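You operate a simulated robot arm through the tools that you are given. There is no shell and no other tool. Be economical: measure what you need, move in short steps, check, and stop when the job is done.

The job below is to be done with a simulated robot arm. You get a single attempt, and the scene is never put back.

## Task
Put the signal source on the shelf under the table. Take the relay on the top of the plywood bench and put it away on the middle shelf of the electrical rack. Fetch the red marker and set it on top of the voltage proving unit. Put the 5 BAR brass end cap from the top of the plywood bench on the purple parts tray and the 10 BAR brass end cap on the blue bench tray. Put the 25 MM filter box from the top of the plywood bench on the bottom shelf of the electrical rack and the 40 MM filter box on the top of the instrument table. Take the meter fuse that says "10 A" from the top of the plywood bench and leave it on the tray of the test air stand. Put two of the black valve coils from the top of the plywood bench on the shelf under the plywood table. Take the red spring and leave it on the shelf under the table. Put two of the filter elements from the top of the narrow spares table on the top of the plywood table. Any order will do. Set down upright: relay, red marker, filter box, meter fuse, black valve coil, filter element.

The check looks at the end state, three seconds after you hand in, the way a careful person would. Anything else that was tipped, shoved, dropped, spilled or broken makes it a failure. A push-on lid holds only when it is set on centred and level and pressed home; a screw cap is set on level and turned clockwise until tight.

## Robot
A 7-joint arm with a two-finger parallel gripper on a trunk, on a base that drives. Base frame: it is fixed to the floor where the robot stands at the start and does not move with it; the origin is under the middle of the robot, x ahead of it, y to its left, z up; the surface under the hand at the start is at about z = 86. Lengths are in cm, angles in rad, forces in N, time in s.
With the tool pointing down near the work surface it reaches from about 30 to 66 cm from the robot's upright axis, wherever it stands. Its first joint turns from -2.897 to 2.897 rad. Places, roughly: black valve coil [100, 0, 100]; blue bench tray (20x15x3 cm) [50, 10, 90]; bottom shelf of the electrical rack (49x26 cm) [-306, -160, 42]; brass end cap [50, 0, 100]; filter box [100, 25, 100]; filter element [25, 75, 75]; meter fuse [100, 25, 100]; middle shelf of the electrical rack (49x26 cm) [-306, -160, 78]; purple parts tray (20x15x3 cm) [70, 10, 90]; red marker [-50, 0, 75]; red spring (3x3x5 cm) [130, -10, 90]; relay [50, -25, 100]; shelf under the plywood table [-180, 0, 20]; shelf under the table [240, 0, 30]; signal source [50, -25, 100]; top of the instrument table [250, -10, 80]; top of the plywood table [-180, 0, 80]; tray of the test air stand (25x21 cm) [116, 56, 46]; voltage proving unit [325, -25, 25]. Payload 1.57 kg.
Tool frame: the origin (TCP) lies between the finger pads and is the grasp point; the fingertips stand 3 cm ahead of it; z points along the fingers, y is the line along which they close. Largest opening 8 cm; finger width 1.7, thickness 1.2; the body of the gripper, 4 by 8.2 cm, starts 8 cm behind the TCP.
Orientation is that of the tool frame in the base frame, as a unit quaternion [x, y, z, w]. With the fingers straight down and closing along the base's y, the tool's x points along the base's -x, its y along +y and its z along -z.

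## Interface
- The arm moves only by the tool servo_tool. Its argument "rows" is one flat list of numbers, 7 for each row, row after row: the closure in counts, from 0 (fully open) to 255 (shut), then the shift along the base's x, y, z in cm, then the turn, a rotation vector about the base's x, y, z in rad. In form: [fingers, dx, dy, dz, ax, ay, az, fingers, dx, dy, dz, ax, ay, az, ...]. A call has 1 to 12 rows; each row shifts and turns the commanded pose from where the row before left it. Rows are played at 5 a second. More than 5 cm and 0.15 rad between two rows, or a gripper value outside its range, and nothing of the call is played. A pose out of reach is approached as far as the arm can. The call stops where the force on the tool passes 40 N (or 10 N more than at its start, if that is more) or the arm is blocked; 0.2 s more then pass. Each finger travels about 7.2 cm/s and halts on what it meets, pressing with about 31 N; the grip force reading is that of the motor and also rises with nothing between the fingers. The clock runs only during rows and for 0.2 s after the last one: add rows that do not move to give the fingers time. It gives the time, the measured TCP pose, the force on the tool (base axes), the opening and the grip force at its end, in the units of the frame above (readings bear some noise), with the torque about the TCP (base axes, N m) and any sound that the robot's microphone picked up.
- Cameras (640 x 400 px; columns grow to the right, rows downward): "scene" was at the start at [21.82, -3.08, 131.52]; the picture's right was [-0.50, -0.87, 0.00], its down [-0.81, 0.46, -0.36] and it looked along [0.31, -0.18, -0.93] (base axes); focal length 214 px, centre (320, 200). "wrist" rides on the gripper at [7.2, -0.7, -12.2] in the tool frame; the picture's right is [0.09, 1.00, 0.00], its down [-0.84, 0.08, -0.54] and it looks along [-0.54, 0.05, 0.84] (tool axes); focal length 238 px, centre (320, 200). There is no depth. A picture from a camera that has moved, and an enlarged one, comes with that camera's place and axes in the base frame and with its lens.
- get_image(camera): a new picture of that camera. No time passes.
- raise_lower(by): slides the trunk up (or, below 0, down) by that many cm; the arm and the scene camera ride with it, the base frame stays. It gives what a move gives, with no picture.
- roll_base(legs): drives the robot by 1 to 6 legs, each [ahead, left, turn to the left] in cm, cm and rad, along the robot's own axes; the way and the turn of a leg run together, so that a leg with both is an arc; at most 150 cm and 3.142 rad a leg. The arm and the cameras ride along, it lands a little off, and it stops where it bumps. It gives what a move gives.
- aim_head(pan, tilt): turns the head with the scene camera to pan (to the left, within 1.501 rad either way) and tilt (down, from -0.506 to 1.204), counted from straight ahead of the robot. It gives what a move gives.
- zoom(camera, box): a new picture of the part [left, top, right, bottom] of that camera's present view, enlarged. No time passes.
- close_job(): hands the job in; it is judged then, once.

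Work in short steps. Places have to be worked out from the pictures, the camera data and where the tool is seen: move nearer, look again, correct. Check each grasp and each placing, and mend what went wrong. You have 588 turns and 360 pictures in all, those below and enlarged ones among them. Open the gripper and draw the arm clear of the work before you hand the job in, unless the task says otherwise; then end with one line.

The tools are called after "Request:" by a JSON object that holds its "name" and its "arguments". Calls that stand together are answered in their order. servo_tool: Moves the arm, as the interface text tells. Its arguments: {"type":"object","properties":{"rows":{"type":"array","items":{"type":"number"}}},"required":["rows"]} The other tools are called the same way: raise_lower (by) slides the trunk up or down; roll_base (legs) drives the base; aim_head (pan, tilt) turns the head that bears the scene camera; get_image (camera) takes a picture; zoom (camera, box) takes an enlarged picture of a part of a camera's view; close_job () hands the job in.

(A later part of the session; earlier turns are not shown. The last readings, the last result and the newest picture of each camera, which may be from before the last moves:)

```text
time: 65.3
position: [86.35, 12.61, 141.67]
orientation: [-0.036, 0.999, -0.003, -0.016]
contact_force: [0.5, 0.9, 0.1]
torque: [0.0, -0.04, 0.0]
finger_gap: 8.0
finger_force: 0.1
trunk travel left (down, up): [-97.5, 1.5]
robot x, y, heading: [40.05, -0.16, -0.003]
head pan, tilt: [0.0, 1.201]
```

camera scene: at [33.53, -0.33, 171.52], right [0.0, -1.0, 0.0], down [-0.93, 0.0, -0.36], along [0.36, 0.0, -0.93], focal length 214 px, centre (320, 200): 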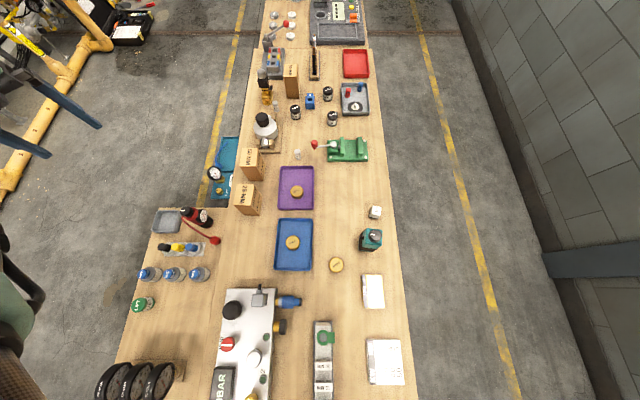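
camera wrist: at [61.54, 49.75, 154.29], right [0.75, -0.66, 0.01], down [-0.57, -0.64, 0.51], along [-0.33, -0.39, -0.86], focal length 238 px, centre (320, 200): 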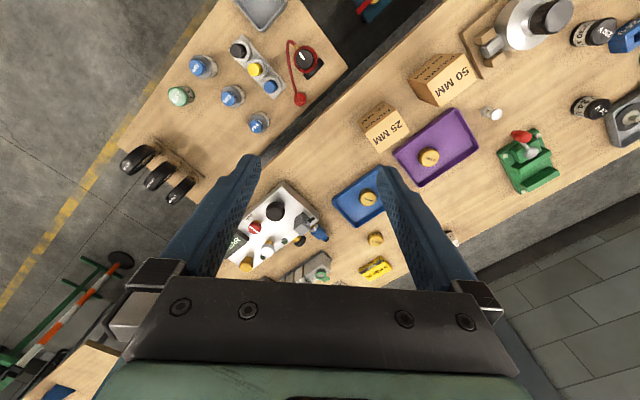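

Base drives freely. Level the tool and lower it, then look at the fuse.

Request:
{"name": "servo_tool", "arguments": {"rows": [0, 0.5, -1, 0, 0.006, -0.032, -0.072]}}

Request:
{"name": "raise_lower", "arguments": {"by": -36}}

Request:
{"name": "get_image", "arguments": {"camera": "wrist"}}

```text
time: 65.7
position: [86.84, 11.68, 141.75]
orientation: [-0.001, 1.0, 0.0, 0.0]
contact_force: [0.6, 0.6, 0.1]
torque: [0.0, -0.02, -0.03]
finger_gap: 8.01
finger_force: 0.0
trunk travel left (down, up): [-97.5, 1.5]
robot x, y, heading: [39.95, -0.08, -0.008]
head pan, tilt: [0.0, 1.201]
```

```text
time: 69.2
position: [87.01, 11.54, 105.71]
orientation: [-0.001, 1.0, 0.0, -0.001]
contact_force: [-0.1, -0.4, -0.8]
torque: [0.0, -0.03, 0.03]
finger_gap: 8.01
finger_force: 0.1
trunk travel left (down, up): [-61.5, 37.5]
robot x, y, heading: [40.34, 0.62, -0.002]
head pan, tilt: [0.0, 1.201]
```

```text
327 pictures are left
camera wrist: at [79.62, 10.86, 117.87], right [-0.09, 1.0, 0.0], down [0.84, 0.08, 0.54], along [0.54, 0.05, -0.84], focal length 238 px, centre (320, 200)
```

wrist: 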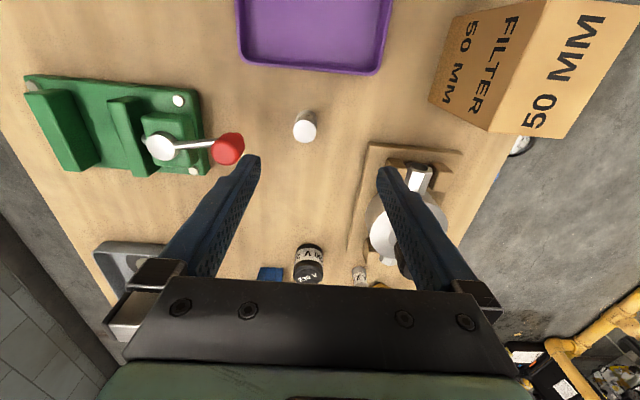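

Zoom in on both fuses for labels.

Request:
{"name": "zoom", "arguments": {"camera": "wrist", "box": [256, 95, 352, 155]}}

Request:
{"name": "zoom", "arguments": {"camera": "wrist", "box": [280, 225, 392, 295]}}

Request:
{"name": "aim_head", "arguments": {"pan": 0.2, "tilt": 0.8}}

Request:
{"name": "get_image", "arguments": {"camera": "scene"}}

```text
6.67 times, centred on (304, 125) of wrist
camera zoom: at [79.62, 10.86, 117.87], right [-0.09, 1.0, 0.0], down [0.84, 0.08, 0.54], along [0.54, 0.05, -0.84], focal length 1589 px, centre (427, 700)
```

zoom: 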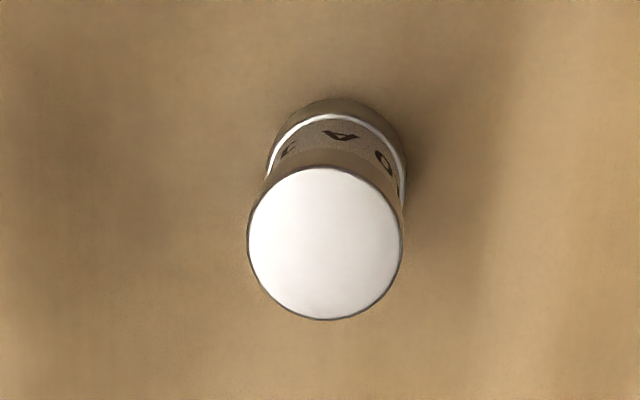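

```text
5.71 times, centred on (336, 260) of wrist
camera zoom: at [79.62, 10.86, 117.87], right [-0.09, 1.0, 0.0], down [0.84, 0.08, 0.54], along [0.54, 0.05, -0.84], focal length 1362 px, centre (229, -143)
```

zoom: 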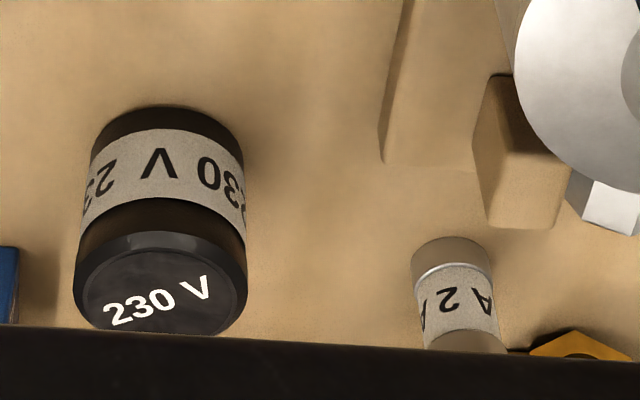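

```text
time: 70.1
position: [87.01, 11.63, 105.69]
orientation: [0.0, 1.0, 0.001, 0.0]
contact_force: [-0.2, 0.3, -0.7]
torque: [0.03, 0.0, -0.02]
finger_gap: 8.01
finger_force: 0.1
trunk travel left (down, up): [-61.5, 37.5]
robot x, y, heading: [40.14, -0.19, -0.002]
head pan, tilt: [0.201, 0.799]
```

```text
324 pictures are left
camera scene: at [64.92, 1.22, 138.28], right [0.2, -0.98, 0.0], down [-0.7, -0.14, -0.7], along [0.68, 0.14, -0.72], focal length 214 px, centre (320, 200)
```

scene: 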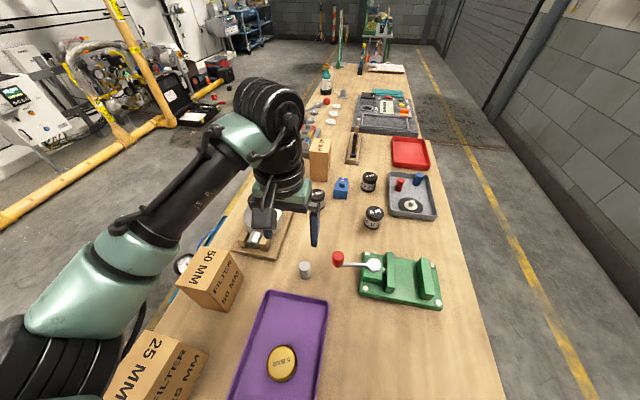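

Request:
{"name": "zoom", "arguments": {"camera": "scene", "box": [282, 252, 330, 282]}}

```text
13.33 times, centred on (306, 267) of scene
camera zoom: at [64.92, 1.22, 138.28], right [0.2, -0.98, 0.0], down [-0.7, -0.14, -0.7], along [0.68, 0.14, -0.72], focal length 2860 px, centre (507, -693)
```

zoom: 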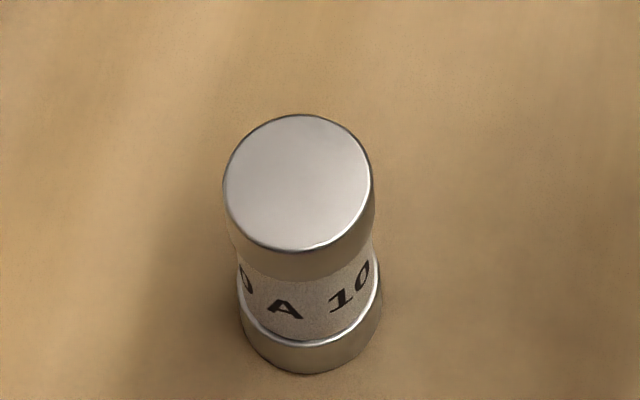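

It reads "10 A", at ≈[87.6,9.8]. Half-close and descend to it.

Request:
{"name": "servo_tool", "arguments": {"rows": [100, 0.6, -1.8, -3, 0, 0, 0, 100, 0, 0, -4, 0, 0, 0]}}

Request:
{"name": "get_image", "arguments": {"camera": "wrist"}}

```text
time: 70.7
position: [87.53, 9.87, 98.7]
orientation: [0.0, 1.0, 0.0, 0.0]
contact_force: [0.1, -0.2, 0.0]
torque: [0.01, -0.03, 0.02]
finger_gap: 4.84
finger_force: 0.1
trunk travel left (down, up): [-61.5, 37.5]
robot x, y, heading: [39.72, -0.01, -0.002]
head pan, tilt: [0.201, 0.799]
```

```text
322 pictures are left
camera wrist: at [80.21, 9.09, 110.83], right [-0.09, 1.0, 0.0], down [0.84, 0.08, 0.54], along [0.54, 0.05, -0.84], focal length 238 px, centre (320, 200)
```

wrist: 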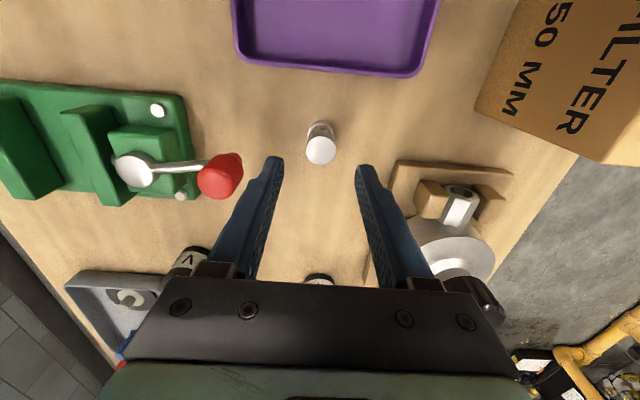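

Centre +0.4 in x, descend, grip and lift.

Request:
{"name": "servo_tool", "arguments": {"rows": [100, 0.4, 0, -4, 0, 0, 0, 100, 0, 0, -4, 0, 0, 0, 100, 0, 0, -1, 0, 0, 0, 255, 0, 0, 0, 0, 0, 0, 255, 0, 0, 0, 0, 0, 0, 255, 0, 0, 0, 0, 0, 0, 255, 0, 0, 4, 0, 0, 0, 255, 0, 0, 4.5, 0, 0, 0, 255, 0, 0, 4.5, 0, 0, 0]}}

Request:
{"name": "get_image", "arguments": {"camera": "wrist"}}

```text
time: 72.7
position: [87.98, 9.74, 102.71]
orientation: [-0.001, 1.0, -0.001, -0.001]
contact_force: [-0.1, 0.3, -0.3]
torque: [0.01, 0.04, 0.01]
finger_gap: 2.54
finger_force: 31.3
trunk travel left (down, up): [-61.5, 37.5]
robot x, y, heading: [39.97, -0.16, -0.003]
head pan, tilt: [0.201, 0.799]
```

```text
321 pictures are left
camera wrist: at [80.58, 8.99, 114.88], right [-0.09, 1.0, 0.0], down [0.84, 0.08, 0.54], along [0.54, 0.05, -0.84], focal length 238 px, centre (320, 200)
```

wrist: 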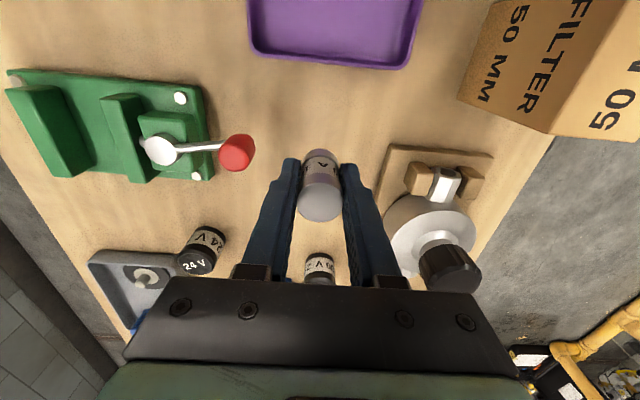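

Fuse held. Raise and drive around to the left side of the test air stand, facing −y.

Request:
{"name": "raise_lower", "arguments": {"by": 35}}

Request:
{"name": "roll_base", "arguments": {"legs": [[0, 112, 0], [76, 0, 0], [0, 0, -1.571]]}}

Request:
{"name": "aim_head", "arguments": {"pan": 0, "tilt": 1.0}}

Request:
{"name": "get_image", "arguments": {"camera": "scene"}}

Request:
{"name": "get_image", "arguments": {"camera": "wrist"}}

```text
time: 76.1
position: [87.95, 9.78, 137.66]
orientation: [0.0, 1.0, 0.0, -0.001]
contact_force: [-0.8, -0.5, -1.0]
torque: [-0.04, -0.01, 0.01]
finger_gap: 2.56
finger_force: 31.1
trunk travel left (down, up): [-96.5, 2.5]
robot x, y, heading: [40.02, 0.05, -0.003]
head pan, tilt: [0.201, 0.799]
```

```text
time: 89.4
position: [126.41, 64.76, 137.64]
orientation: [0.705, 0.709, 0.0, 0.0]
contact_force: [-0.4, -0.5, -0.7]
torque: [-0.01, 0.01, -0.02]
finger_gap: 2.57
finger_force: 30.8
trunk travel left (down, up): [-96.5, 2.5]
robot x, y, heading: [116.44, 112.85, -1.569]
head pan, tilt: [0.201, 0.799]
```

```text
time: 90.1
position: [126.37, 64.78, 137.55]
orientation: [0.705, 0.709, 0.001, -0.001]
contact_force: [-1.6, -1.3, -0.8]
torque: [0.03, -0.01, -0.04]
finger_gap: 2.57
finger_force: 31.4
trunk travel left (down, up): [-96.5, 2.5]
robot x, y, heading: [116.2, 112.09, -1.565]
head pan, tilt: [0.0, 1.0]
```

```text
320 pictures are left
camera scene: at [116.47, 88.22, 171.78], right [-1.0, 0.0, 0.0], down [0.0, 0.84, -0.54], along [0.0, -0.54, -0.84], focal length 214 px, centre (320, 200)
```

scene: 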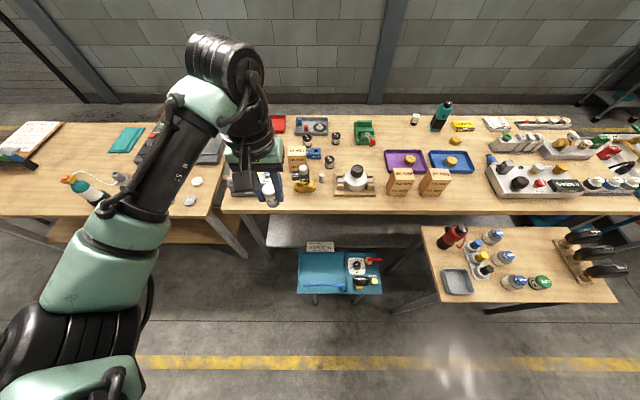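

```text
319 pictures are left
camera wrist: at [125.63, 71.79, 149.83], right [1.0, 0.1, 0.0], down [0.08, -0.84, 0.54], along [0.05, -0.54, -0.84], focal length 238 px, centre (320, 200)
```

wrist: 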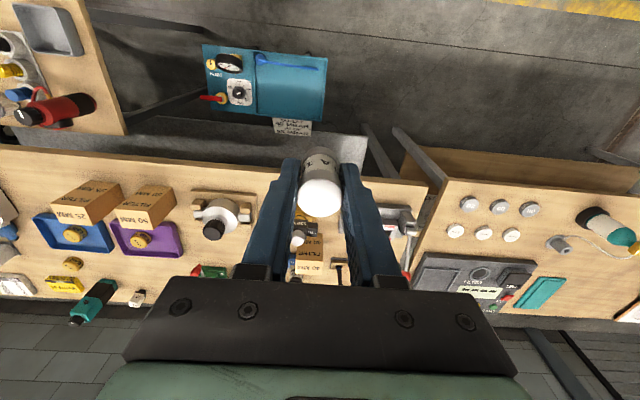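

The tray's free half is centred near [115,57]. Move above it and lower the trunk in stages.

Request:
{"name": "servo_tool", "arguments": {"rows": [255, -3.8, -2.9, 0, 0, 0, 0, 255, -3.8, -2.9, 0, 0, 0, 0, 255, -3.8, -2.9, 0, 0, 0, 0]}}

Request:
{"name": "raise_lower", "arguments": {"by": -40}}

Request:
{"name": "raise_lower", "arguments": {"by": -30}}

Request:
{"name": "get_image", "arguments": {"camera": "wrist"}}

Request:
{"name": "get_image", "arguments": {"camera": "scene"}}

```text
time: 90.9
position: [114.92, 55.92, 137.69]
orientation: [0.705, 0.709, 0.001, 0.0]
contact_force: [-0.2, -0.2, -1.0]
torque: [-0.03, 0.0, 0.0]
finger_gap: 2.56
finger_force: 31.3
trunk travel left (down, up): [-96.5, 2.5]
robot x, y, heading: [116.52, 112.53, -1.57]
head pan, tilt: [0.0, 1.0]
```

```text
time: 94.7
position: [115.02, 55.94, 97.63]
orientation: [0.704, 0.71, 0.0, -0.001]
contact_force: [0.0, 0.0, -0.5]
torque: [0.03, 0.02, -0.03]
finger_gap: 2.55
finger_force: 30.9
trunk travel left (down, up): [-56.5, 42.5]
robot x, y, heading: [116.38, 112.39, -1.569]
head pan, tilt: [0.0, 1.0]
```

```text
time: 97.7
position: [115.03, 56.05, 67.67]
orientation: [0.704, 0.71, 0.0, -0.001]
contact_force: [-0.7, -0.9, -0.6]
torque: [0.02, 0.0, 0.01]
finger_gap: 2.57
finger_force: 31.0
trunk travel left (down, up): [-26.5, 72.5]
robot x, y, heading: [116.45, 112.58, -1.568]
head pan, tilt: [0.0, 1.0]
```

```text
318 pictures are left
camera wrist: at [114.2, 63.09, 79.86], right [1.0, 0.1, 0.0], down [0.08, -0.84, 0.54], along [0.05, -0.54, -0.84], focal length 238 px, centre (320, 200)
```

wrist: 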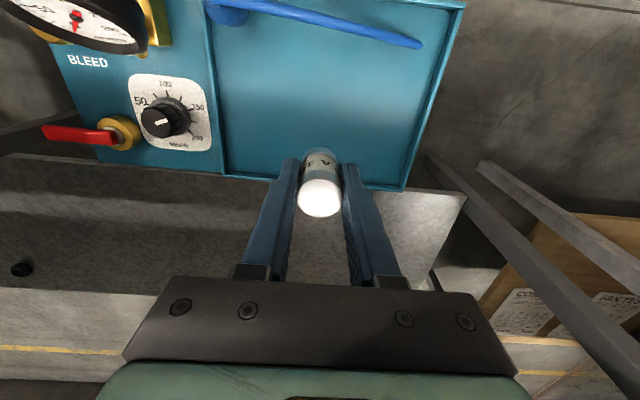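

```text
317 pictures are left
camera scene: at [116.47, 88.23, 101.78], right [-1.0, 0.0, 0.0], down [0.0, 0.84, -0.54], along [0.0, -0.54, -0.84], focal length 214 px, centre (320, 200)
```

scene: 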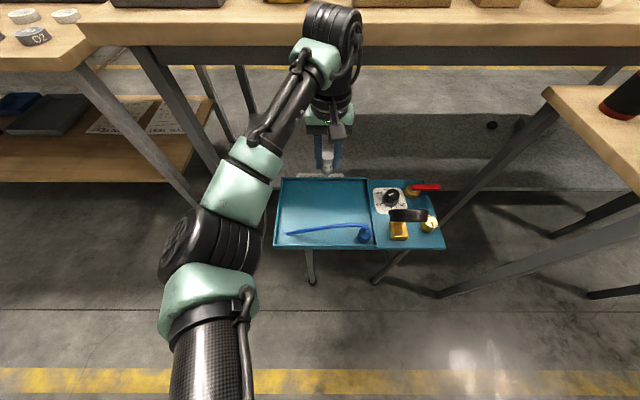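

Above the clear tray. Descend to about 1.5 cm above expected contact, then feel for it.

Request:
{"name": "servo_tool", "arguments": {"rows": [255, 0, 0, -4.5, 0, 0, 0, 255, 0, 0, -4.5, 0, 0, 0, 255, 0, 0, -4.5, 0, 0, 0, 255, 0, 0, -3, 0, 0, 0]}}

Request:
{"name": "get_image", "arguments": {"camera": "wrist"}}

```text
time: 98.7
position: [114.97, 55.99, 51.27]
orientation: [0.705, 0.71, -0.001, 0.001]
contact_force: [-0.1, 1.2, 8.0]
torque: [0.09, 0.0, 0.03]
finger_gap: 2.58
finger_force: 30.9
trunk travel left (down, up): [-26.5, 72.5]
robot x, y, heading: [116.5, 112.67, -1.567]
head pan, tilt: [0.0, 1.0]
```

```text
316 pictures are left
camera wrist: at [114.16, 63.14, 63.43], right [1.0, 0.1, 0.0], down [0.08, -0.83, 0.54], along [0.05, -0.54, -0.84], focal length 238 px, centre (320, 200)
```

wrist: 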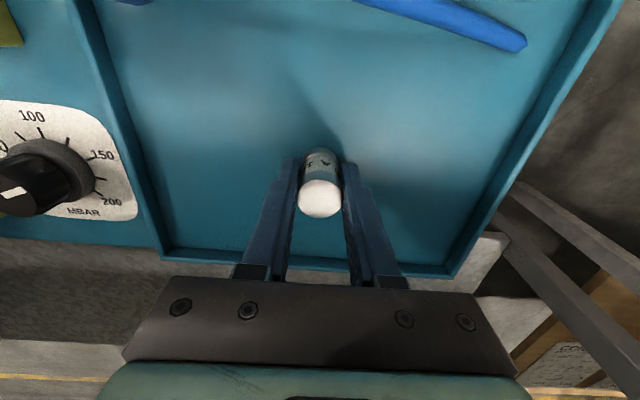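

It already touches the tray (8 N). Release and lift.

Request:
{"name": "servo_tool", "arguments": {"rows": [255, 0, 0, 0.1, 0, 0, 0, 120, 0, 0, 0, 0, 0, 0, 80, 0, 0, 0, 0, 0, 0, 60, 0, 0, 0, 0, 0, 0, 60, 0, 0, 3, 0, 0, 0, 60, 0, 0, 4.5, 0, 0, 0, 60, 0, 0, 4.5, 0, 0, 0]}}

Request:
{"name": "get_image", "arguments": {"camera": "wrist"}}

```text
time: 100.3
position: [115.09, 56.05, 63.31]
orientation: [0.705, 0.709, 0.001, -0.001]
contact_force: [-0.6, -0.2, -0.8]
torque: [0.01, -0.01, 0.0]
finger_gap: 6.13
finger_force: 0.1
trunk travel left (down, up): [-26.5, 72.5]
robot x, y, heading: [116.33, 112.29, -1.564]
head pan, tilt: [0.0, 1.0]
```

```text
315 pictures are left
camera wrist: at [114.24, 63.17, 75.47], right [1.0, 0.1, 0.0], down [0.08, -0.84, 0.54], along [0.05, -0.54, -0.84], focal length 238 px, centre (320, 200)
```

wrist: 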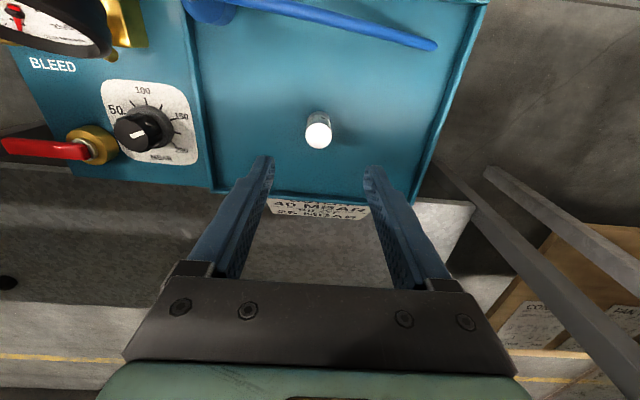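

Fuse stands upright on the tray. Raise up and look at the instrument table for a free spot.

Request:
{"name": "raise_lower", "arguments": {"by": 40}}

Request:
{"name": "raise_lower", "arguments": {"by": 32}}

Request:
{"name": "roll_base", "arguments": {"legs": [[0, 75, 0]]}}

Request:
{"name": "servo_tool", "arguments": {"rows": [0, -4.5, 1, 0, 0, 0, 0, 0, -4.5, 1, 0, 0, 0, 0, 0, -4.5, 1, 0, 0, 0, 0, 0, -4.5, 1, 0, 0, 0, 0, 0, -4.5, 1, 0, 0, 0, 0, 0, -4.5, 1, 0, 0, 0, 0]}}

Request:
{"name": "get_image", "arguments": {"camera": "scene"}}

```text
time: 104.2
position: [115.08, 55.91, 103.2]
orientation: [0.705, 0.71, 0.001, 0.0]
contact_force: [0.1, -0.2, -0.3]
torque: [0.0, -0.01, 0.0]
finger_gap: 6.13
finger_force: 0.0
trunk travel left (down, up): [-66.5, 32.5]
robot x, y, heading: [116.23, 112.7, -1.57]
head pan, tilt: [0.0, 1.0]
```

```text
time: 107.3
position: [115.05, 56.05, 135.28]
orientation: [0.705, 0.709, 0.001, 0.0]
contact_force: [-0.7, 0.0, -0.5]
torque: [0.0, 0.01, 0.01]
finger_gap: 6.12
finger_force: 0.0
trunk travel left (down, up): [-98.5, 0.5]
robot x, y, heading: [116.45, 112.41, -1.568]
head pan, tilt: [0.0, 1.0]
```

```text
time: 111.4
position: [190.66, 56.33, 135.18]
orientation: [0.705, 0.709, 0.0, -0.001]
contact_force: [0.3, 0.1, 0.8]
torque: [0.0, -0.05, 0.0]
finger_gap: 6.11
finger_force: 0.0
trunk travel left (down, up): [-98.5, 0.5]
robot x, y, heading: [192.28, 112.72, -1.565]
head pan, tilt: [0.0, 1.0]
```

```text
time: 112.8
position: [163.66, 62.51, 135.31]
orientation: [0.705, 0.709, 0.0, 0.0]
contact_force: [0.2, 0.2, -0.1]
torque: [0.02, 0.01, -0.01]
finger_gap: 7.99
finger_force: 0.0
trunk travel left (down, up): [-98.5, 0.5]
robot x, y, heading: [192.05, 113.07, -1.564]
head pan, tilt: [0.0, 1.0]
```

```text
314 pictures are left
camera scene: at [191.95, 88.57, 173.78], right [-1.0, 0.0, 0.0], down [0.0, 0.84, -0.54], along [0.0, -0.54, -0.84], focal length 214 px, centre (320, 200)
```

scene: 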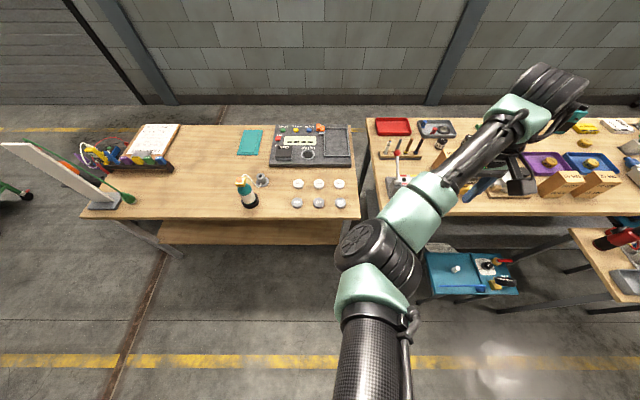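

Free area on the instrument table near [252,12]. Now fetch the 40 MM box: drive so that the hand comes above it (~[128.5,14.6]).

Request:
{"name": "roll_base", "arguments": {"legs": [[44, -35, 0]]}}

Request:
{"name": "get_image", "arguments": {"camera": "wrist"}}

```text
time: 116.1
position: [129.19, 18.22, 135.39]
orientation: [0.704, 0.711, 0.001, 0.0]
contact_force: [-0.3, 0.0, 0.4]
torque: [0.0, -0.04, -0.01]
finger_gap: 7.99
finger_force: 0.0
trunk travel left (down, up): [-98.5, 0.5]
robot x, y, heading: [157.19, 68.86, -1.566]
head pan, tilt: [0.0, 1.0]
```

```text
313 pictures are left
camera wrist: at [128.33, 25.24, 147.54], right [0.99, 0.1, 0.0], down [0.08, -0.84, 0.54], along [0.05, -0.54, -0.84], focal length 238 px, centre (320, 200)
```

wrist: 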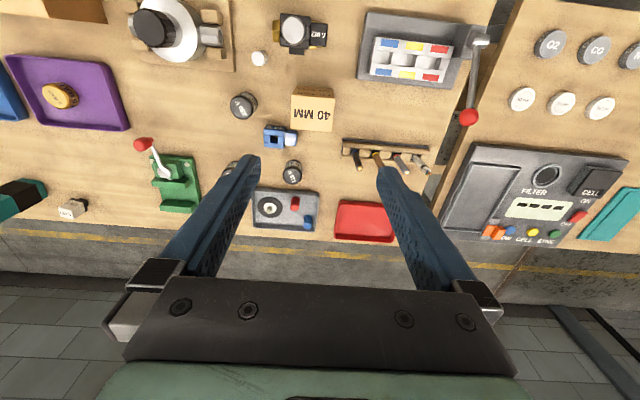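

Request:
{"name": "zoom", "arguments": {"camera": "wrist", "box": [240, 60, 400, 160]}}

Request:
{"name": "zoom", "arguments": {"camera": "scene", "box": [280, 60, 440, 160]}}

```text
4.00 times, centred on (320, 110) of wrist
camera zoom: at [128.33, 25.24, 147.54], right [0.99, 0.1, 0.0], down [0.08, -0.84, 0.54], along [0.05, -0.54, -0.84], focal length 953 px, centre (320, 560)
```

zoom: 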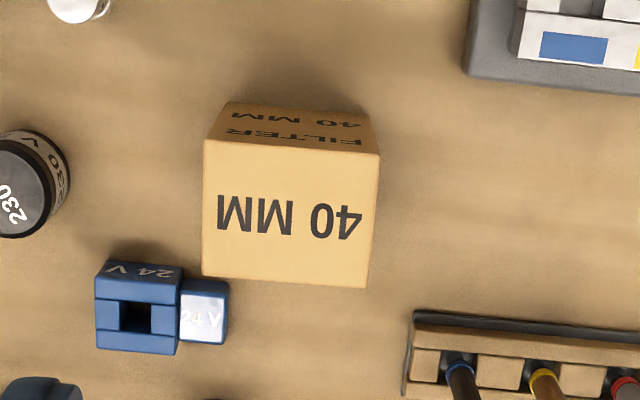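

```text
4.00 times, centred on (360, 110) of scene
camera zoom: at [157.43, 44.34, 173.79], right [-1.0, -0.01, 0.0], down [0.0, 0.84, -0.54], along [0.0, -0.54, -0.84], focal length 858 px, centre (160, 560)
```

zoom: 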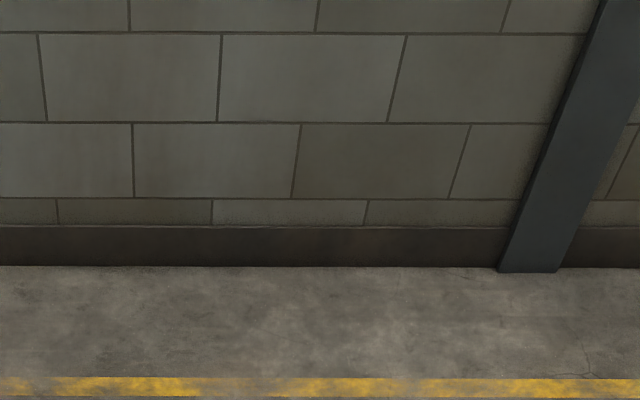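

Box is ~8.2 (x) × 6.6 (y) × 12.3 tall, centred ≈[127.7,13.7]. I'll grip across y: yaw the tool by −π/2 and centre over it.

Request:
{"name": "servo_tool", "arguments": {"rows": [0, -0.5, -1.5, 0, 0, 0, -0.143, 0, -0.5, -1.5, 0, 0, 0, -0.143, 0, -0.5, -1.5, 0, 0, 0, -0.143, 0, 0, 0, 0, 0, 0, -0.143, 0, 0, 0, 0, 0, 0, -0.143, 0, 0, 0, 0, 0, 0, -0.143, 0, 0, 0, 0, 0, 0, -0.143, 0, 0, 0, 0, 0, 0, -0.143, 0, 0, 0, 0, 0, 0, -0.143, 0, 0, 0, 0, 0, 0, -0.143, 0, 0, 0, 0, 0, 0, -0.143]}}

Request:
{"name": "raise_lower", "arguments": {"by": -18}}

Request:
{"name": "get_image", "arguments": {"camera": "wrist"}}

```text
time: 118.5
position: [127.59, 13.57, 135.34]
orientation: [1.0, 0.002, 0.001, 0.0]
contact_force: [0.6, 1.0, -0.1]
torque: [-0.02, 0.0, 0.03]
finger_gap: 7.98
finger_force: 0.1
trunk travel left (down, up): [-98.5, 0.5]
robot x, y, heading: [157.28, 68.52, -1.567]
head pan, tilt: [0.0, 1.0]
```

```text
time: 120.5
position: [127.66, 13.6, 117.32]
orientation: [1.0, 0.003, 0.0, 0.0]
contact_force: [-0.4, 1.0, -0.5]
torque: [0.01, -0.01, 0.01]
finger_gap: 8.03
finger_force: 0.0
trunk travel left (down, up): [-80.5, 18.5]
robot x, y, heading: [157.31, 68.63, -1.567]
head pan, tilt: [0.0, 1.0]
```

```text
310 pictures are left
camera wrist: at [134.68, 14.24, 129.51], right [0.1, -1.0, 0.0], down [-0.84, -0.08, 0.54], along [-0.54, -0.05, -0.84], focal length 238 px, centre (320, 200)
```

wrist: 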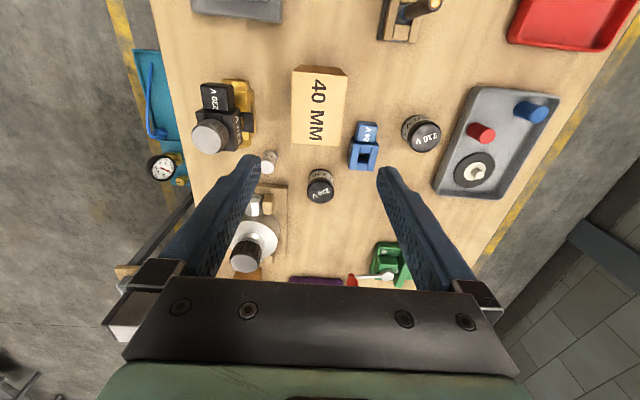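

Centre fine-tune (+0.7,+0.2), then descend straddling the box.

Request:
{"name": "servo_tool", "arguments": {"rows": [0, 0.7, 0.2, -4.5, 0, 0, 0, 0, 0, 0, -4.5, 0, 0, 0, 0, 0, 0, -4, 0, 0, 0]}}

Request:
{"name": "get_image", "arguments": {"camera": "wrist"}}

```text
time: 121.3
position: [128.34, 13.72, 104.29]
orientation: [1.0, 0.004, 0.0, 0.0]
contact_force: [0.4, 0.5, -0.2]
torque: [0.0, 0.0, -0.01]
finger_gap: 7.97
finger_force: 0.0
trunk travel left (down, up): [-80.5, 18.5]
robot x, y, heading: [157.54, 68.52, -1.563]
head pan, tilt: [0.0, 1.0]
```

```text
309 pictures are left
camera wrist: at [135.37, 14.39, 116.47], right [0.1, -1.0, 0.0], down [-0.84, -0.08, 0.54], along [-0.54, -0.05, -0.84], focal length 238 px, centre (320, 200)
```

wrist: 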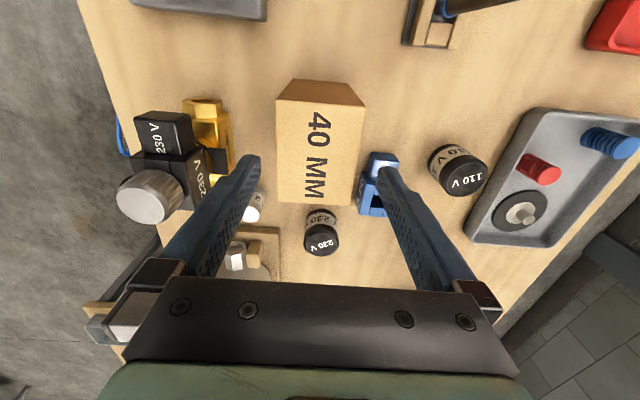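

Request:
{"name": "servo_tool", "arguments": {"rows": [0, 0, 0.25, -3, 0, 0, 0, 0, 0, 0, -4, 0, 0, 0, 0, 0, 0, -3, 0, 0, 0, 255, 0, 0, 0, 0, 0, 0, 255, 0, 0, 0, 0, 0, 0, 255, 0, 0, 0, 0, 0, 0]}}

Request:
{"name": "get_image", "arguments": {"camera": "wrist"}}

```text
time: 122.7
position: [128.77, 15.39, 96.05]
orientation: [1.0, 0.003, -0.001, 0.0]
contact_force: [-0.3, -0.4, 0.9]
torque: [0.03, 0.12, 0.01]
finger_gap: 6.66
finger_force: 30.7
out of reach, approached as far as the arm can: row 2, 3
trunk travel left (down, up): [-80.5, 18.5]
robot x, y, heading: [157.5, 68.41, -1.568]
head pan, tilt: [0.0, 1.0]
```

```text
308 pictures are left
camera wrist: at [135.92, 15.99, 108.23], right [0.1, -1.0, 0.0], down [-0.84, -0.08, 0.54], along [-0.54, -0.05, -0.84], focal length 238 px, centre (320, 200)
```

wrist: 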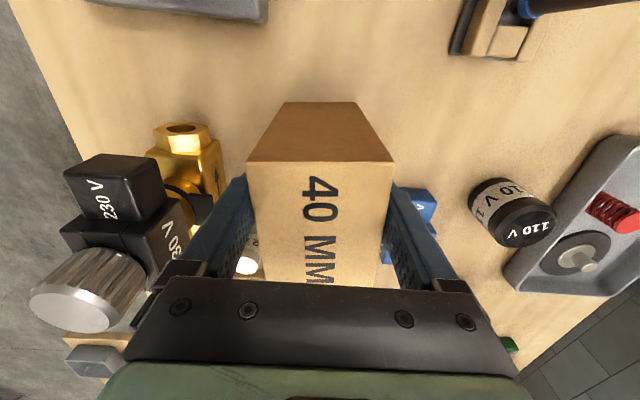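

Gripped at the reach limit (z 96). Lift with the trunk and verify.

Request:
{"name": "raise_lower", "arguments": {"by": 18}}

Request:
{"name": "get_image", "arguments": {"camera": "wrist"}}

```text
time: 124.7
position: [128.89, 15.26, 113.95]
orientation: [1.0, 0.004, 0.0, 0.0]
contact_force: [0.3, 0.0, -2.4]
torque: [0.01, -0.02, -0.03]
finger_gap: 6.65
finger_force: 31.8
trunk travel left (down, up): [-98.5, 0.5]
robot x, y, heading: [157.18, 68.25, -1.566]
head pan, tilt: [0.0, 1.0]
```

```text
307 pictures are left
camera wrist: at [135.92, 15.97, 126.21], right [0.1, -1.0, 0.0], down [-0.84, -0.08, 0.54], along [-0.54, -0.05, -0.84], focal length 238 px, centre (320, 200)
```

wrist: 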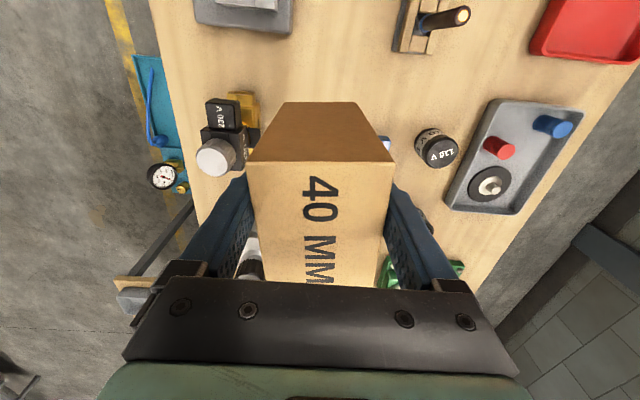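

Secure. Back away from the bench, then bring the tool more in front of the robot.

Request:
{"name": "roll_base", "arguments": {"legs": [[-35, 0, 0]]}}

Request:
{"name": "servo_tool", "arguments": {"rows": [255, 3, 1, 2, 0, 0, 0, 255, 3, 1, 2, 0, 0, 0, 255, 3, 1, 2, 0, 0, 0, 255, 3, 1, 2, 0, 0, 0, 255, 3, 1, 2, 0, 0, 0, 255, 3, 0, 2, 0, 0, 0, 255, 3, 0, 2, 0, 0, 0]}}

Request:
{"name": "roll_base", "arguments": {"legs": [[0, 102, 0]]}}

Request:
{"name": "get_image", "arguments": {"camera": "scene"}}

```text
time: 126.9
position: [128.5, 50.14, 113.91]
orientation: [1.0, 0.002, 0.0, 0.0]
contact_force: [-0.4, 0.0, -2.4]
torque: [0.0, -0.01, -0.02]
finger_gap: 6.62
finger_force: 30.6
trunk travel left (down, up): [-98.5, 0.5]
robot x, y, heading: [156.99, 103.6, -1.563]
head pan, tilt: [0.0, 1.0]
```

```text
time: 128.5
position: [143.97, 41.02, 122.34]
orientation: [1.0, 0.001, 0.0, -0.002]
contact_force: [0.3, 0.5, -2.1]
torque: [0.01, 0.02, 0.02]
finger_gap: 6.6
finger_force: 31.3
out of reach, approached as far as the arm can: row 1, 2, 3, 4, 5, 6, 7
trunk travel left (down, up): [-98.5, 0.5]
robot x, y, heading: [157.16, 103.27, -1.57]
head pan, tilt: [0.0, 1.0]
```

```text
time: 133.8
position: [246.31, 41.46, 122.25]
orientation: [1.0, 0.005, 0.001, -0.001]
contact_force: [-0.4, 0.4, -2.3]
torque: [0.02, -0.04, -0.01]
finger_gap: 6.61
finger_force: 30.8
trunk travel left (down, up): [-98.5, 0.5]
robot x, y, heading: [259.55, 103.89, -1.569]
head pan, tilt: [0.0, 1.0]
```

```text
306 pictures are left
camera scene: at [259.42, 79.6, 173.77], right [-1.0, -0.01, 0.0], down [-0.01, 0.84, -0.54], along [0.01, -0.54, -0.84], focal length 214 px, centre (320, 200)
```

scene: 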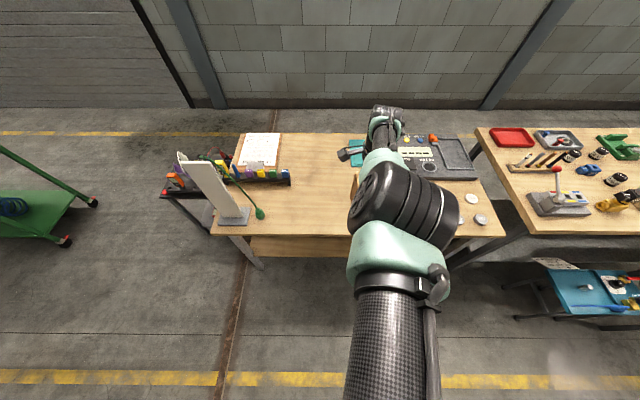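

The wrist seems near a joint limit in that yaw; rotate the yaw back by +π/2 (the box may stand turned).

Request:
{"name": "servo_tool", "arguments": {"rows": [255, 0, 0, 0, 0, 0, 0.143, 255, 0, 0, 0, 0, 0, 0.143, 255, 0, 0, 0, 0, 0, 0.143, 255, 0, 0, 0, 0, 0, 0.143, 255, 0, 0, 0, 0, 0, 0.143, 255, 0, 0, 0, 0, 0, 0.143, 255, 0, 0, 0, 0, 0, 0.143, 255, 0, 0, 0, 0, 0, 0.143, 255, 0, 0, 0, 0, 0, 0.143, 255, 0, 0, 0, 0, 0, 0.143, 255, 0, 0, 0, 0, 0, 0.143]}}

Request:
{"name": "get_image", "arguments": {"camera": "wrist"}}

```text
time: 136.2
position: [246.21, 41.53, 122.41]
orientation: [0.703, 0.712, 0.001, -0.002]
contact_force: [0.8, 0.3, -3.1]
torque: [0.04, 0.0, 0.0]
finger_gap: 6.57
finger_force: 31.7
trunk travel left (down, up): [-98.5, 0.5]
robot x, y, heading: [259.1, 104.09, -1.561]
head pan, tilt: [0.0, 1.0]
```

```text
305 pictures are left
camera wrist: at [245.39, 48.59, 134.52], right [0.99, 0.11, 0.0], down [0.09, -0.84, 0.54], along [0.06, -0.54, -0.84], focal length 238 px, centre (320, 200)
```

wrist: 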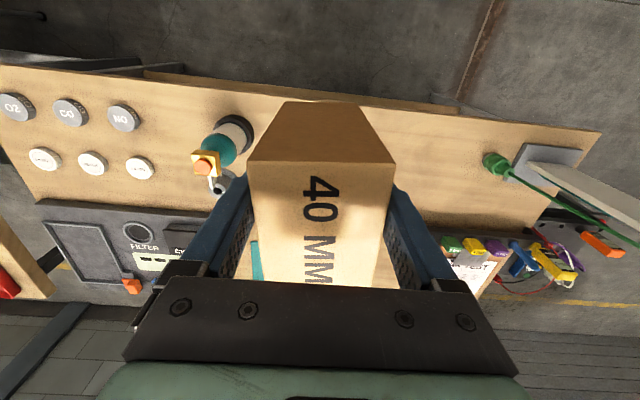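

Drive to put the box over the free area near [254,13].

Request:
{"name": "roll_base", "arguments": {"legs": [[36, 8, 0]]}}

Request:
{"name": "servo_tool", "arguments": {"rows": [255, 0, 3.5, 0, 0, 0, 0, 255, 0, 3.5, 0, 0, 0, 0]}}

Request:
{"name": "raise_lower", "arguments": {"by": -24}}

Request:
{"name": "get_image", "arguments": {"camera": "wrist"}}

Request:
{"name": "get_image", "arguments": {"camera": "scene"}}

```text
time: 138.6
position: [254.62, 5.64, 122.35]
orientation: [0.702, 0.712, 0.0, -0.001]
contact_force: [-0.5, 0.4, -2.9]
torque: [0.03, 0.01, -0.03]
finger_gap: 6.59
finger_force: 31.2
trunk travel left (down, up): [-98.5, 0.5]
robot x, y, heading: [267.35, 68.24, -1.56]
head pan, tilt: [0.0, 1.0]
```

```text
time: 139.2
position: [253.6, 6.17, 121.16]
orientation: [0.703, 0.711, 0.0, -0.001]
contact_force: [-0.1, 0.6, -2.4]
torque: [0.07, -0.02, 0.0]
finger_gap: 6.57
finger_force: 30.6
out of reach, approached as far as the arm can: row 1, 2
trunk travel left (down, up): [-98.5, 0.5]
robot x, y, heading: [267.86, 67.65, -1.556]
head pan, tilt: [0.0, 1.0]
```

```text
time: 141.7
position: [253.59, 6.28, 97.25]
orientation: [0.702, 0.712, 0.0, -0.001]
contact_force: [0.0, -0.2, -2.1]
torque: [0.04, 0.01, -0.01]
finger_gap: 6.55
finger_force: 31.1
trunk travel left (down, up): [-74.5, 24.5]
robot x, y, heading: [267.31, 67.86, -1.559]
head pan, tilt: [0.0, 1.0]
```

```text
304 pictures are left
camera wrist: at [252.72, 13.25, 109.37], right [0.99, 0.1, 0.0], down [0.09, -0.84, 0.54], along [0.06, -0.54, -0.84], focal length 238 px, centre (320, 200)
```

wrist: 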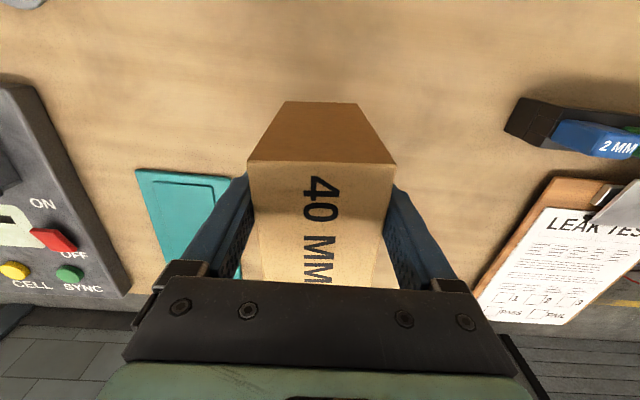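

```text
303 pictures are left
camera scene: at [267.79, 43.65, 149.78], right [-1.0, -0.01, 0.0], down [-0.01, 0.84, -0.54], along [0.01, -0.54, -0.84], focal length 214 px, centre (320, 200)
```

scene: 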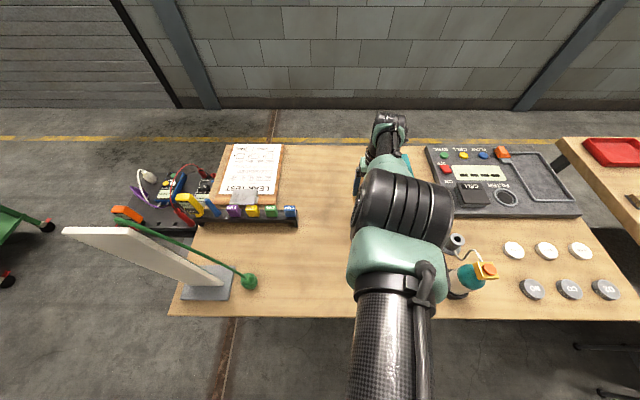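

Clear below. Lower by 6, then feel for contact.

Request:
{"name": "raise_lower", "arguments": {"by": -6}}

Request:
{"name": "servo_tool", "arguments": {"rows": [255, 0, 0, -0.3, 0, 0, 0]}}

```text
time: 142.7
position: [253.53, 6.11, 91.12]
orientation: [0.703, 0.711, 0.0, -0.001]
contact_force: [0.2, -0.2, -1.7]
torque: [0.0, 0.02, -0.01]
finger_gap: 6.55
finger_force: 30.9
trunk travel left (down, up): [-68.5, 30.5]
robot x, y, heading: [267.91, 67.91, -1.556]
head pan, tilt: [0.0, 1.0]
```

```text
time: 143.1
position: [253.6, 6.19, 90.97]
orientation: [0.703, 0.712, 0.001, -0.002]
contact_force: [-0.3, -0.9, -2.1]
torque: [0.01, 0.01, 0.01]
finger_gap: 6.55
finger_force: 30.9
trunk travel left (down, up): [-68.5, 30.5]
robot x, y, heading: [268.01, 67.75, -1.562]
head pan, tilt: [0.0, 1.0]
```

Request:
{"name": "raise_lower", "arguments": {"by": -0.7}}

Request:
{"name": "raise_lower", "arguments": {"by": -0.4}}

```text
time: 143.6
position: [253.59, 6.17, 90.17]
orientation: [0.702, 0.712, 0.0, -0.002]
contact_force: [0.0, 0.3, -1.1]
torque: [0.01, 0.01, 0.02]
finger_gap: 6.55
finger_force: 31.1
trunk travel left (down, up): [-67.8, 31.2]
robot x, y, heading: [267.95, 67.86, -1.564]
head pan, tilt: [0.0, 1.0]
```

```text
time: 144.2
position: [253.54, 6.22, 90.02]
orientation: [0.702, 0.712, 0.0, -0.001]
contact_force: [0.4, 4.1, 12.3]
torque: [-0.22, -0.55, 0.16]
finger_gap: 6.55
finger_force: 30.8
trunk travel left (down, up): [-67.4, 31.6]
robot x, y, heading: [267.37, 67.79, -1.566]
head pan, tilt: [0.0, 1.0]
```

Contact at table z≈80. Release and rise.

Request:
{"name": "servo_tool", "arguments": {"rows": [255, 0, 0, 0.1, 0, 0, 0, 150, 0, 0, 0, 0, 0, 0, 0, 0, 0, 0, 0, 0, 0, 0, 0, 0, 0, 0, 0, 0, 0, 0, 0, 0, 0, 0, 0]}}

Request:
{"name": "raise_lower", "arguments": {"by": 22}}

Request:
{"name": "get_image", "arguments": {"camera": "wrist"}}

```text
time: 145.4
position: [253.74, 6.23, 89.91]
orientation: [0.703, 0.712, 0.001, -0.002]
contact_force: [-0.7, 0.7, 0.8]
torque: [0.01, -0.02, -0.02]
finger_gap: 8.0
finger_force: 0.0
trunk travel left (down, up): [-67.4, 31.6]
robot x, y, heading: [267.53, 67.75, -1.56]
head pan, tilt: [0.0, 1.0]
```

```text
time: 147.7
position: [253.68, 6.18, 111.86]
orientation: [0.703, 0.711, 0.001, -0.002]
contact_force: [-0.1, -0.5, 1.1]
torque: [-0.01, 0.02, 0.0]
finger_gap: 7.99
finger_force: 0.1
trunk travel left (down, up): [-89.4, 9.6]
robot x, y, heading: [267.63, 67.9, -1.559]
head pan, tilt: [0.0, 1.0]
```

```text
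302 pictures are left
camera wrist: at [252.72, 13.25, 124.08], right [0.99, 0.1, 0.0], down [0.09, -0.84, 0.54], along [0.06, -0.54, -0.84], focal length 238 px, centre (320, 200)
```

wrist: 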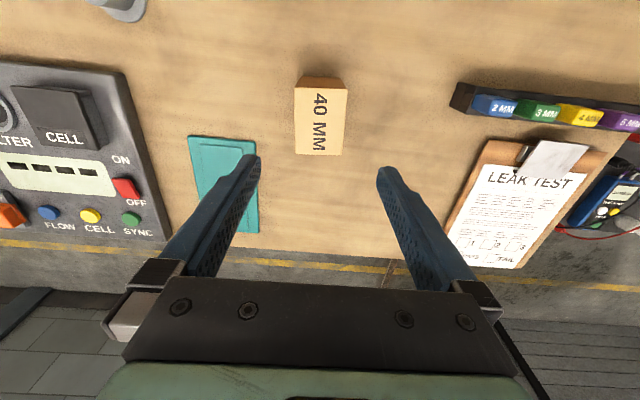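

40 MM box is standing on the instrument table. Next the red spring: raise, drive across to the right side of the bench and turn to face +y.

Request:
{"name": "raise_lower", "arguments": {"by": 9}}

Request:
{"name": "roll_base", "arguments": {"legs": [[140, 0, 0], [0, -140, 0], [0, 0, -3.13]]}}

Request:
{"name": "get_image", "arguments": {"camera": "scene"}}

Request:
{"name": "get_image", "arguments": {"camera": "wrist"}}

```text
time: 148.9
position: [253.61, 6.25, 120.96]
orientation: [0.703, 0.711, 0.002, -0.002]
contact_force: [0.0, -0.4, 0.3]
torque: [0.01, 0.02, -0.01]
finger_gap: 7.99
finger_force: 0.0
trunk travel left (down, up): [-98.4, 0.6]
robot x, y, heading: [267.64, 67.93, -1.557]
head pan, tilt: [0.0, 1.0]
```

```text
time: 169.9
position: [139.81, -14.57, 120.79]
orientation: [0.728, -0.686, 0.002, 0.001]
contact_force: [0.3, 0.2, -0.5]
torque: [-0.01, 0.02, -0.01]
finger_gap: 8.0
finger_force: 0.1
trunk travel left (down, up): [-98.4, 0.6]
robot x, y, heading: [128.89, -76.91, 1.626]
head pan, tilt: [0.0, 1.0]
```

```text
301 pictures are left
camera scene: at [127.22, -53.32, 173.68], right [1.0, 0.06, 0.0], down [0.05, -0.84, -0.54], along [-0.03, 0.54, -0.84], focal length 214 px, centre (320, 200)
```

scene: 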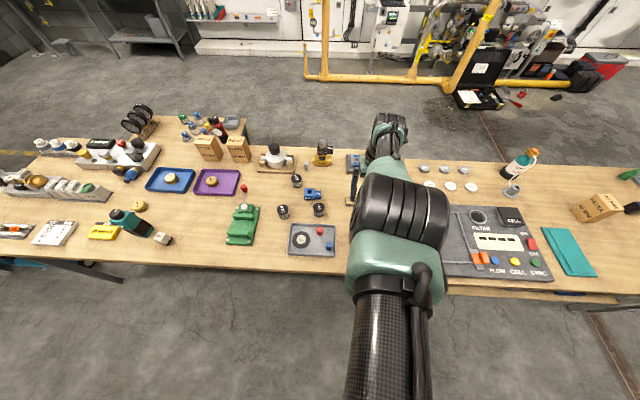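

```text
300 pictures are left
camera wrist: at [140.69, -21.78, 133.09], right [-0.99, -0.15, 0.0], down [-0.13, 0.83, 0.54], along [-0.08, 0.53, -0.84], focal length 238 px, centre (320, 200)
```

wrist: 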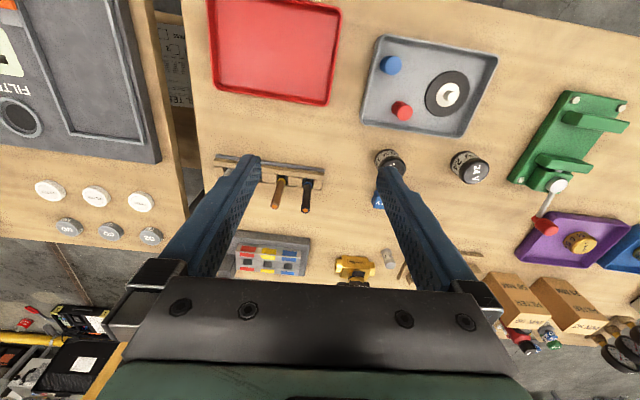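

Check the 40 MM box in that view.

Request:
{"name": "zoom", "arguments": {"camera": "scene", "box": [480, 130, 640, 230]}}

```text
4.00 times, centred on (560, 180) of scene
camera zoom: at [127.22, -53.32, 173.68], right [1.0, 0.06, 0.0], down [0.05, -0.84, -0.54], along [-0.03, 0.54, -0.84], focal length 858 px, centre (-640, 280)
```

zoom: 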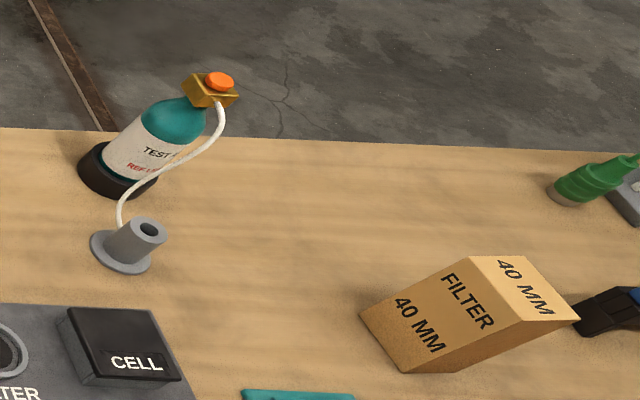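

Box is upright (just perspective). Straighten heading and shift so the tool is nearer the spring, then test the arm's freedom by retracting.

Request:
{"name": "roll_base", "arguments": {"legs": [[10, 20, -0.055]]}}

Request:
{"name": "servo_tool", "arguments": {"rows": [0, 0, -3, 0, 0, 0, 0, 0, 0, -3, 0, 0, 0, 0, 0, 0, -3, 0, 0, 0, 0]}}

```text
time: 171.6
position: [122.8, -6.03, 120.89]
orientation: [0.709, -0.705, 0.002, 0.0]
contact_force: [0.0, 0.2, -0.5]
torque: [0.01, 0.02, -0.01]
finger_gap: 7.99
finger_force: 0.0
trunk travel left (down, up): [-98.4, 0.6]
robot x, y, heading: [107.82, -67.39, 1.566]
head pan, tilt: [0.0, 1.0]
```

```text
time: 172.4
position: [124.9, -7.63, 118.33]
orientation: [0.709, -0.706, 0.003, 0.001]
contact_force: [-0.1, -0.3, -0.5]
torque: [0.01, 0.01, 0.01]
finger_gap: 7.99
finger_force: 0.0
out of reach, approached as far as the arm can: row 1, 2, 3
trunk travel left (down, up): [-98.4, 0.6]
robot x, y, heading: [107.78, -67.93, 1.573]
head pan, tilt: [0.0, 1.0]
```

The elbow configuration is awkward now. Try moving sideways and down to free it.

Request:
{"name": "servo_tool", "arguments": {"rows": [0, -4, 0, -2, 0, 0, 0, 0, -4, 0, -2, 0, 0, 0, 0, -4, 0, -2, 0, 0, 0, 0, -4, 0, 0, 0, 0, 0, 0, -4, 0, 0, 0, 0, 0, 0, -4, 0, 0, 0, 0]}}

Request:
{"name": "servo_tool", "arguments": {"rows": [0, 0, 0, 4, 0, 0, 0, 0, 0, 0, 4, 0, 0, 0, 0, 0, 0, 4, 0, 0, 0]}}

Request:
{"name": "get_image", "arguments": {"camera": "scene"}}

```text
refused: rows must hold 7 numbers for each row
```

```text
time: 173.2
position: [125.77, -5.03, 129.71]
orientation: [0.708, -0.706, 0.002, 0.002]
contact_force: [0.2, 0.5, -0.5]
torque: [-0.02, 0.0, -0.03]
finger_gap: 8.0
finger_force: 0.0
out of reach, approached as far as the arm can: row 1, 2, 3
trunk travel left (down, up): [-98.4, 0.6]
robot x, y, heading: [108.11, -67.68, 1.569]
head pan, tilt: [0.0, 1.0]
```

```text
298 pictures are left
camera scene: at [108.11, -44.0, 173.68], right [1.0, 0.0, 0.0], down [0.0, -0.84, -0.54], along [0.0, 0.54, -0.84], focal length 214 px, centre (320, 200)
```

scene: 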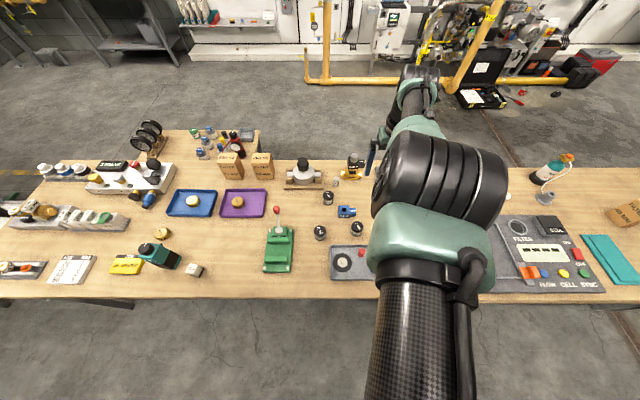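

Request:
{"name": "servo_tool", "arguments": {"rows": [0, -4, -1, 0, 0, 0, 0, 0, -4, -1, 0, 0, 0, 0, 0, -4, -1, 0, 0, 0, 0, 0, -4, -1, 0, 0, 0, 0, 0, -4, -1, 0, 0, 0, 0, 0, -4, -1, 0, 0, 0, 0]}}

Request:
{"name": "servo_tool", "arguments": {"rows": [0, -4, -2, 0, 0, 0, 0, 0, -4, -2, 0, 0, 0, 0, 0, -4, -2, 0, 0, 0, 0, 0, -4, -2, 0, 0, 0, 0, 0, -4, -2, 0, 0, 0, 0]}}

Request:
{"name": "get_image", "arguments": {"camera": "scene"}}

```text
time: 174.6
position: [102.48, -2.71, 128.55]
orientation: [0.708, -0.706, 0.003, 0.001]
contact_force: [-0.2, 0.1, -0.7]
torque: [-0.02, -0.02, 0.04]
finger_gap: 8.0
finger_force: 0.1
out of reach, approached as far as the arm can: row 1, 2, 3, 4, 5, 6
trunk travel left (down, up): [-98.4, 0.6]
robot x, y, heading: [107.81, -67.66, 1.572]
head pan, tilt: [0.0, 1.0]
```

```text
time: 175.8
position: [81.57, -8.94, 127.71]
orientation: [0.708, -0.706, 0.003, 0.001]
contact_force: [-1.0, 0.1, 0.3]
torque: [0.03, -0.04, -0.02]
finger_gap: 8.03
finger_force: 0.1
out of reach, approached as far as the arm can: row 1, 2, 3, 4
trunk travel left (down, up): [-98.4, 0.6]
robot x, y, heading: [108.28, -67.51, 1.573]
head pan, tilt: [0.0, 1.0]
```

```text
297 pictures are left
camera scene: at [107.99, -44.02, 173.69], right [1.0, 0.0, 0.0], down [0.0, -0.84, -0.54], along [0.0, 0.54, -0.84], focal length 214 px, centre (320, 200)
```

scene: 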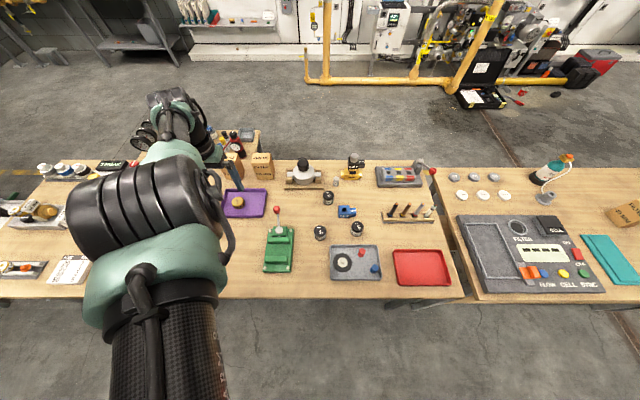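

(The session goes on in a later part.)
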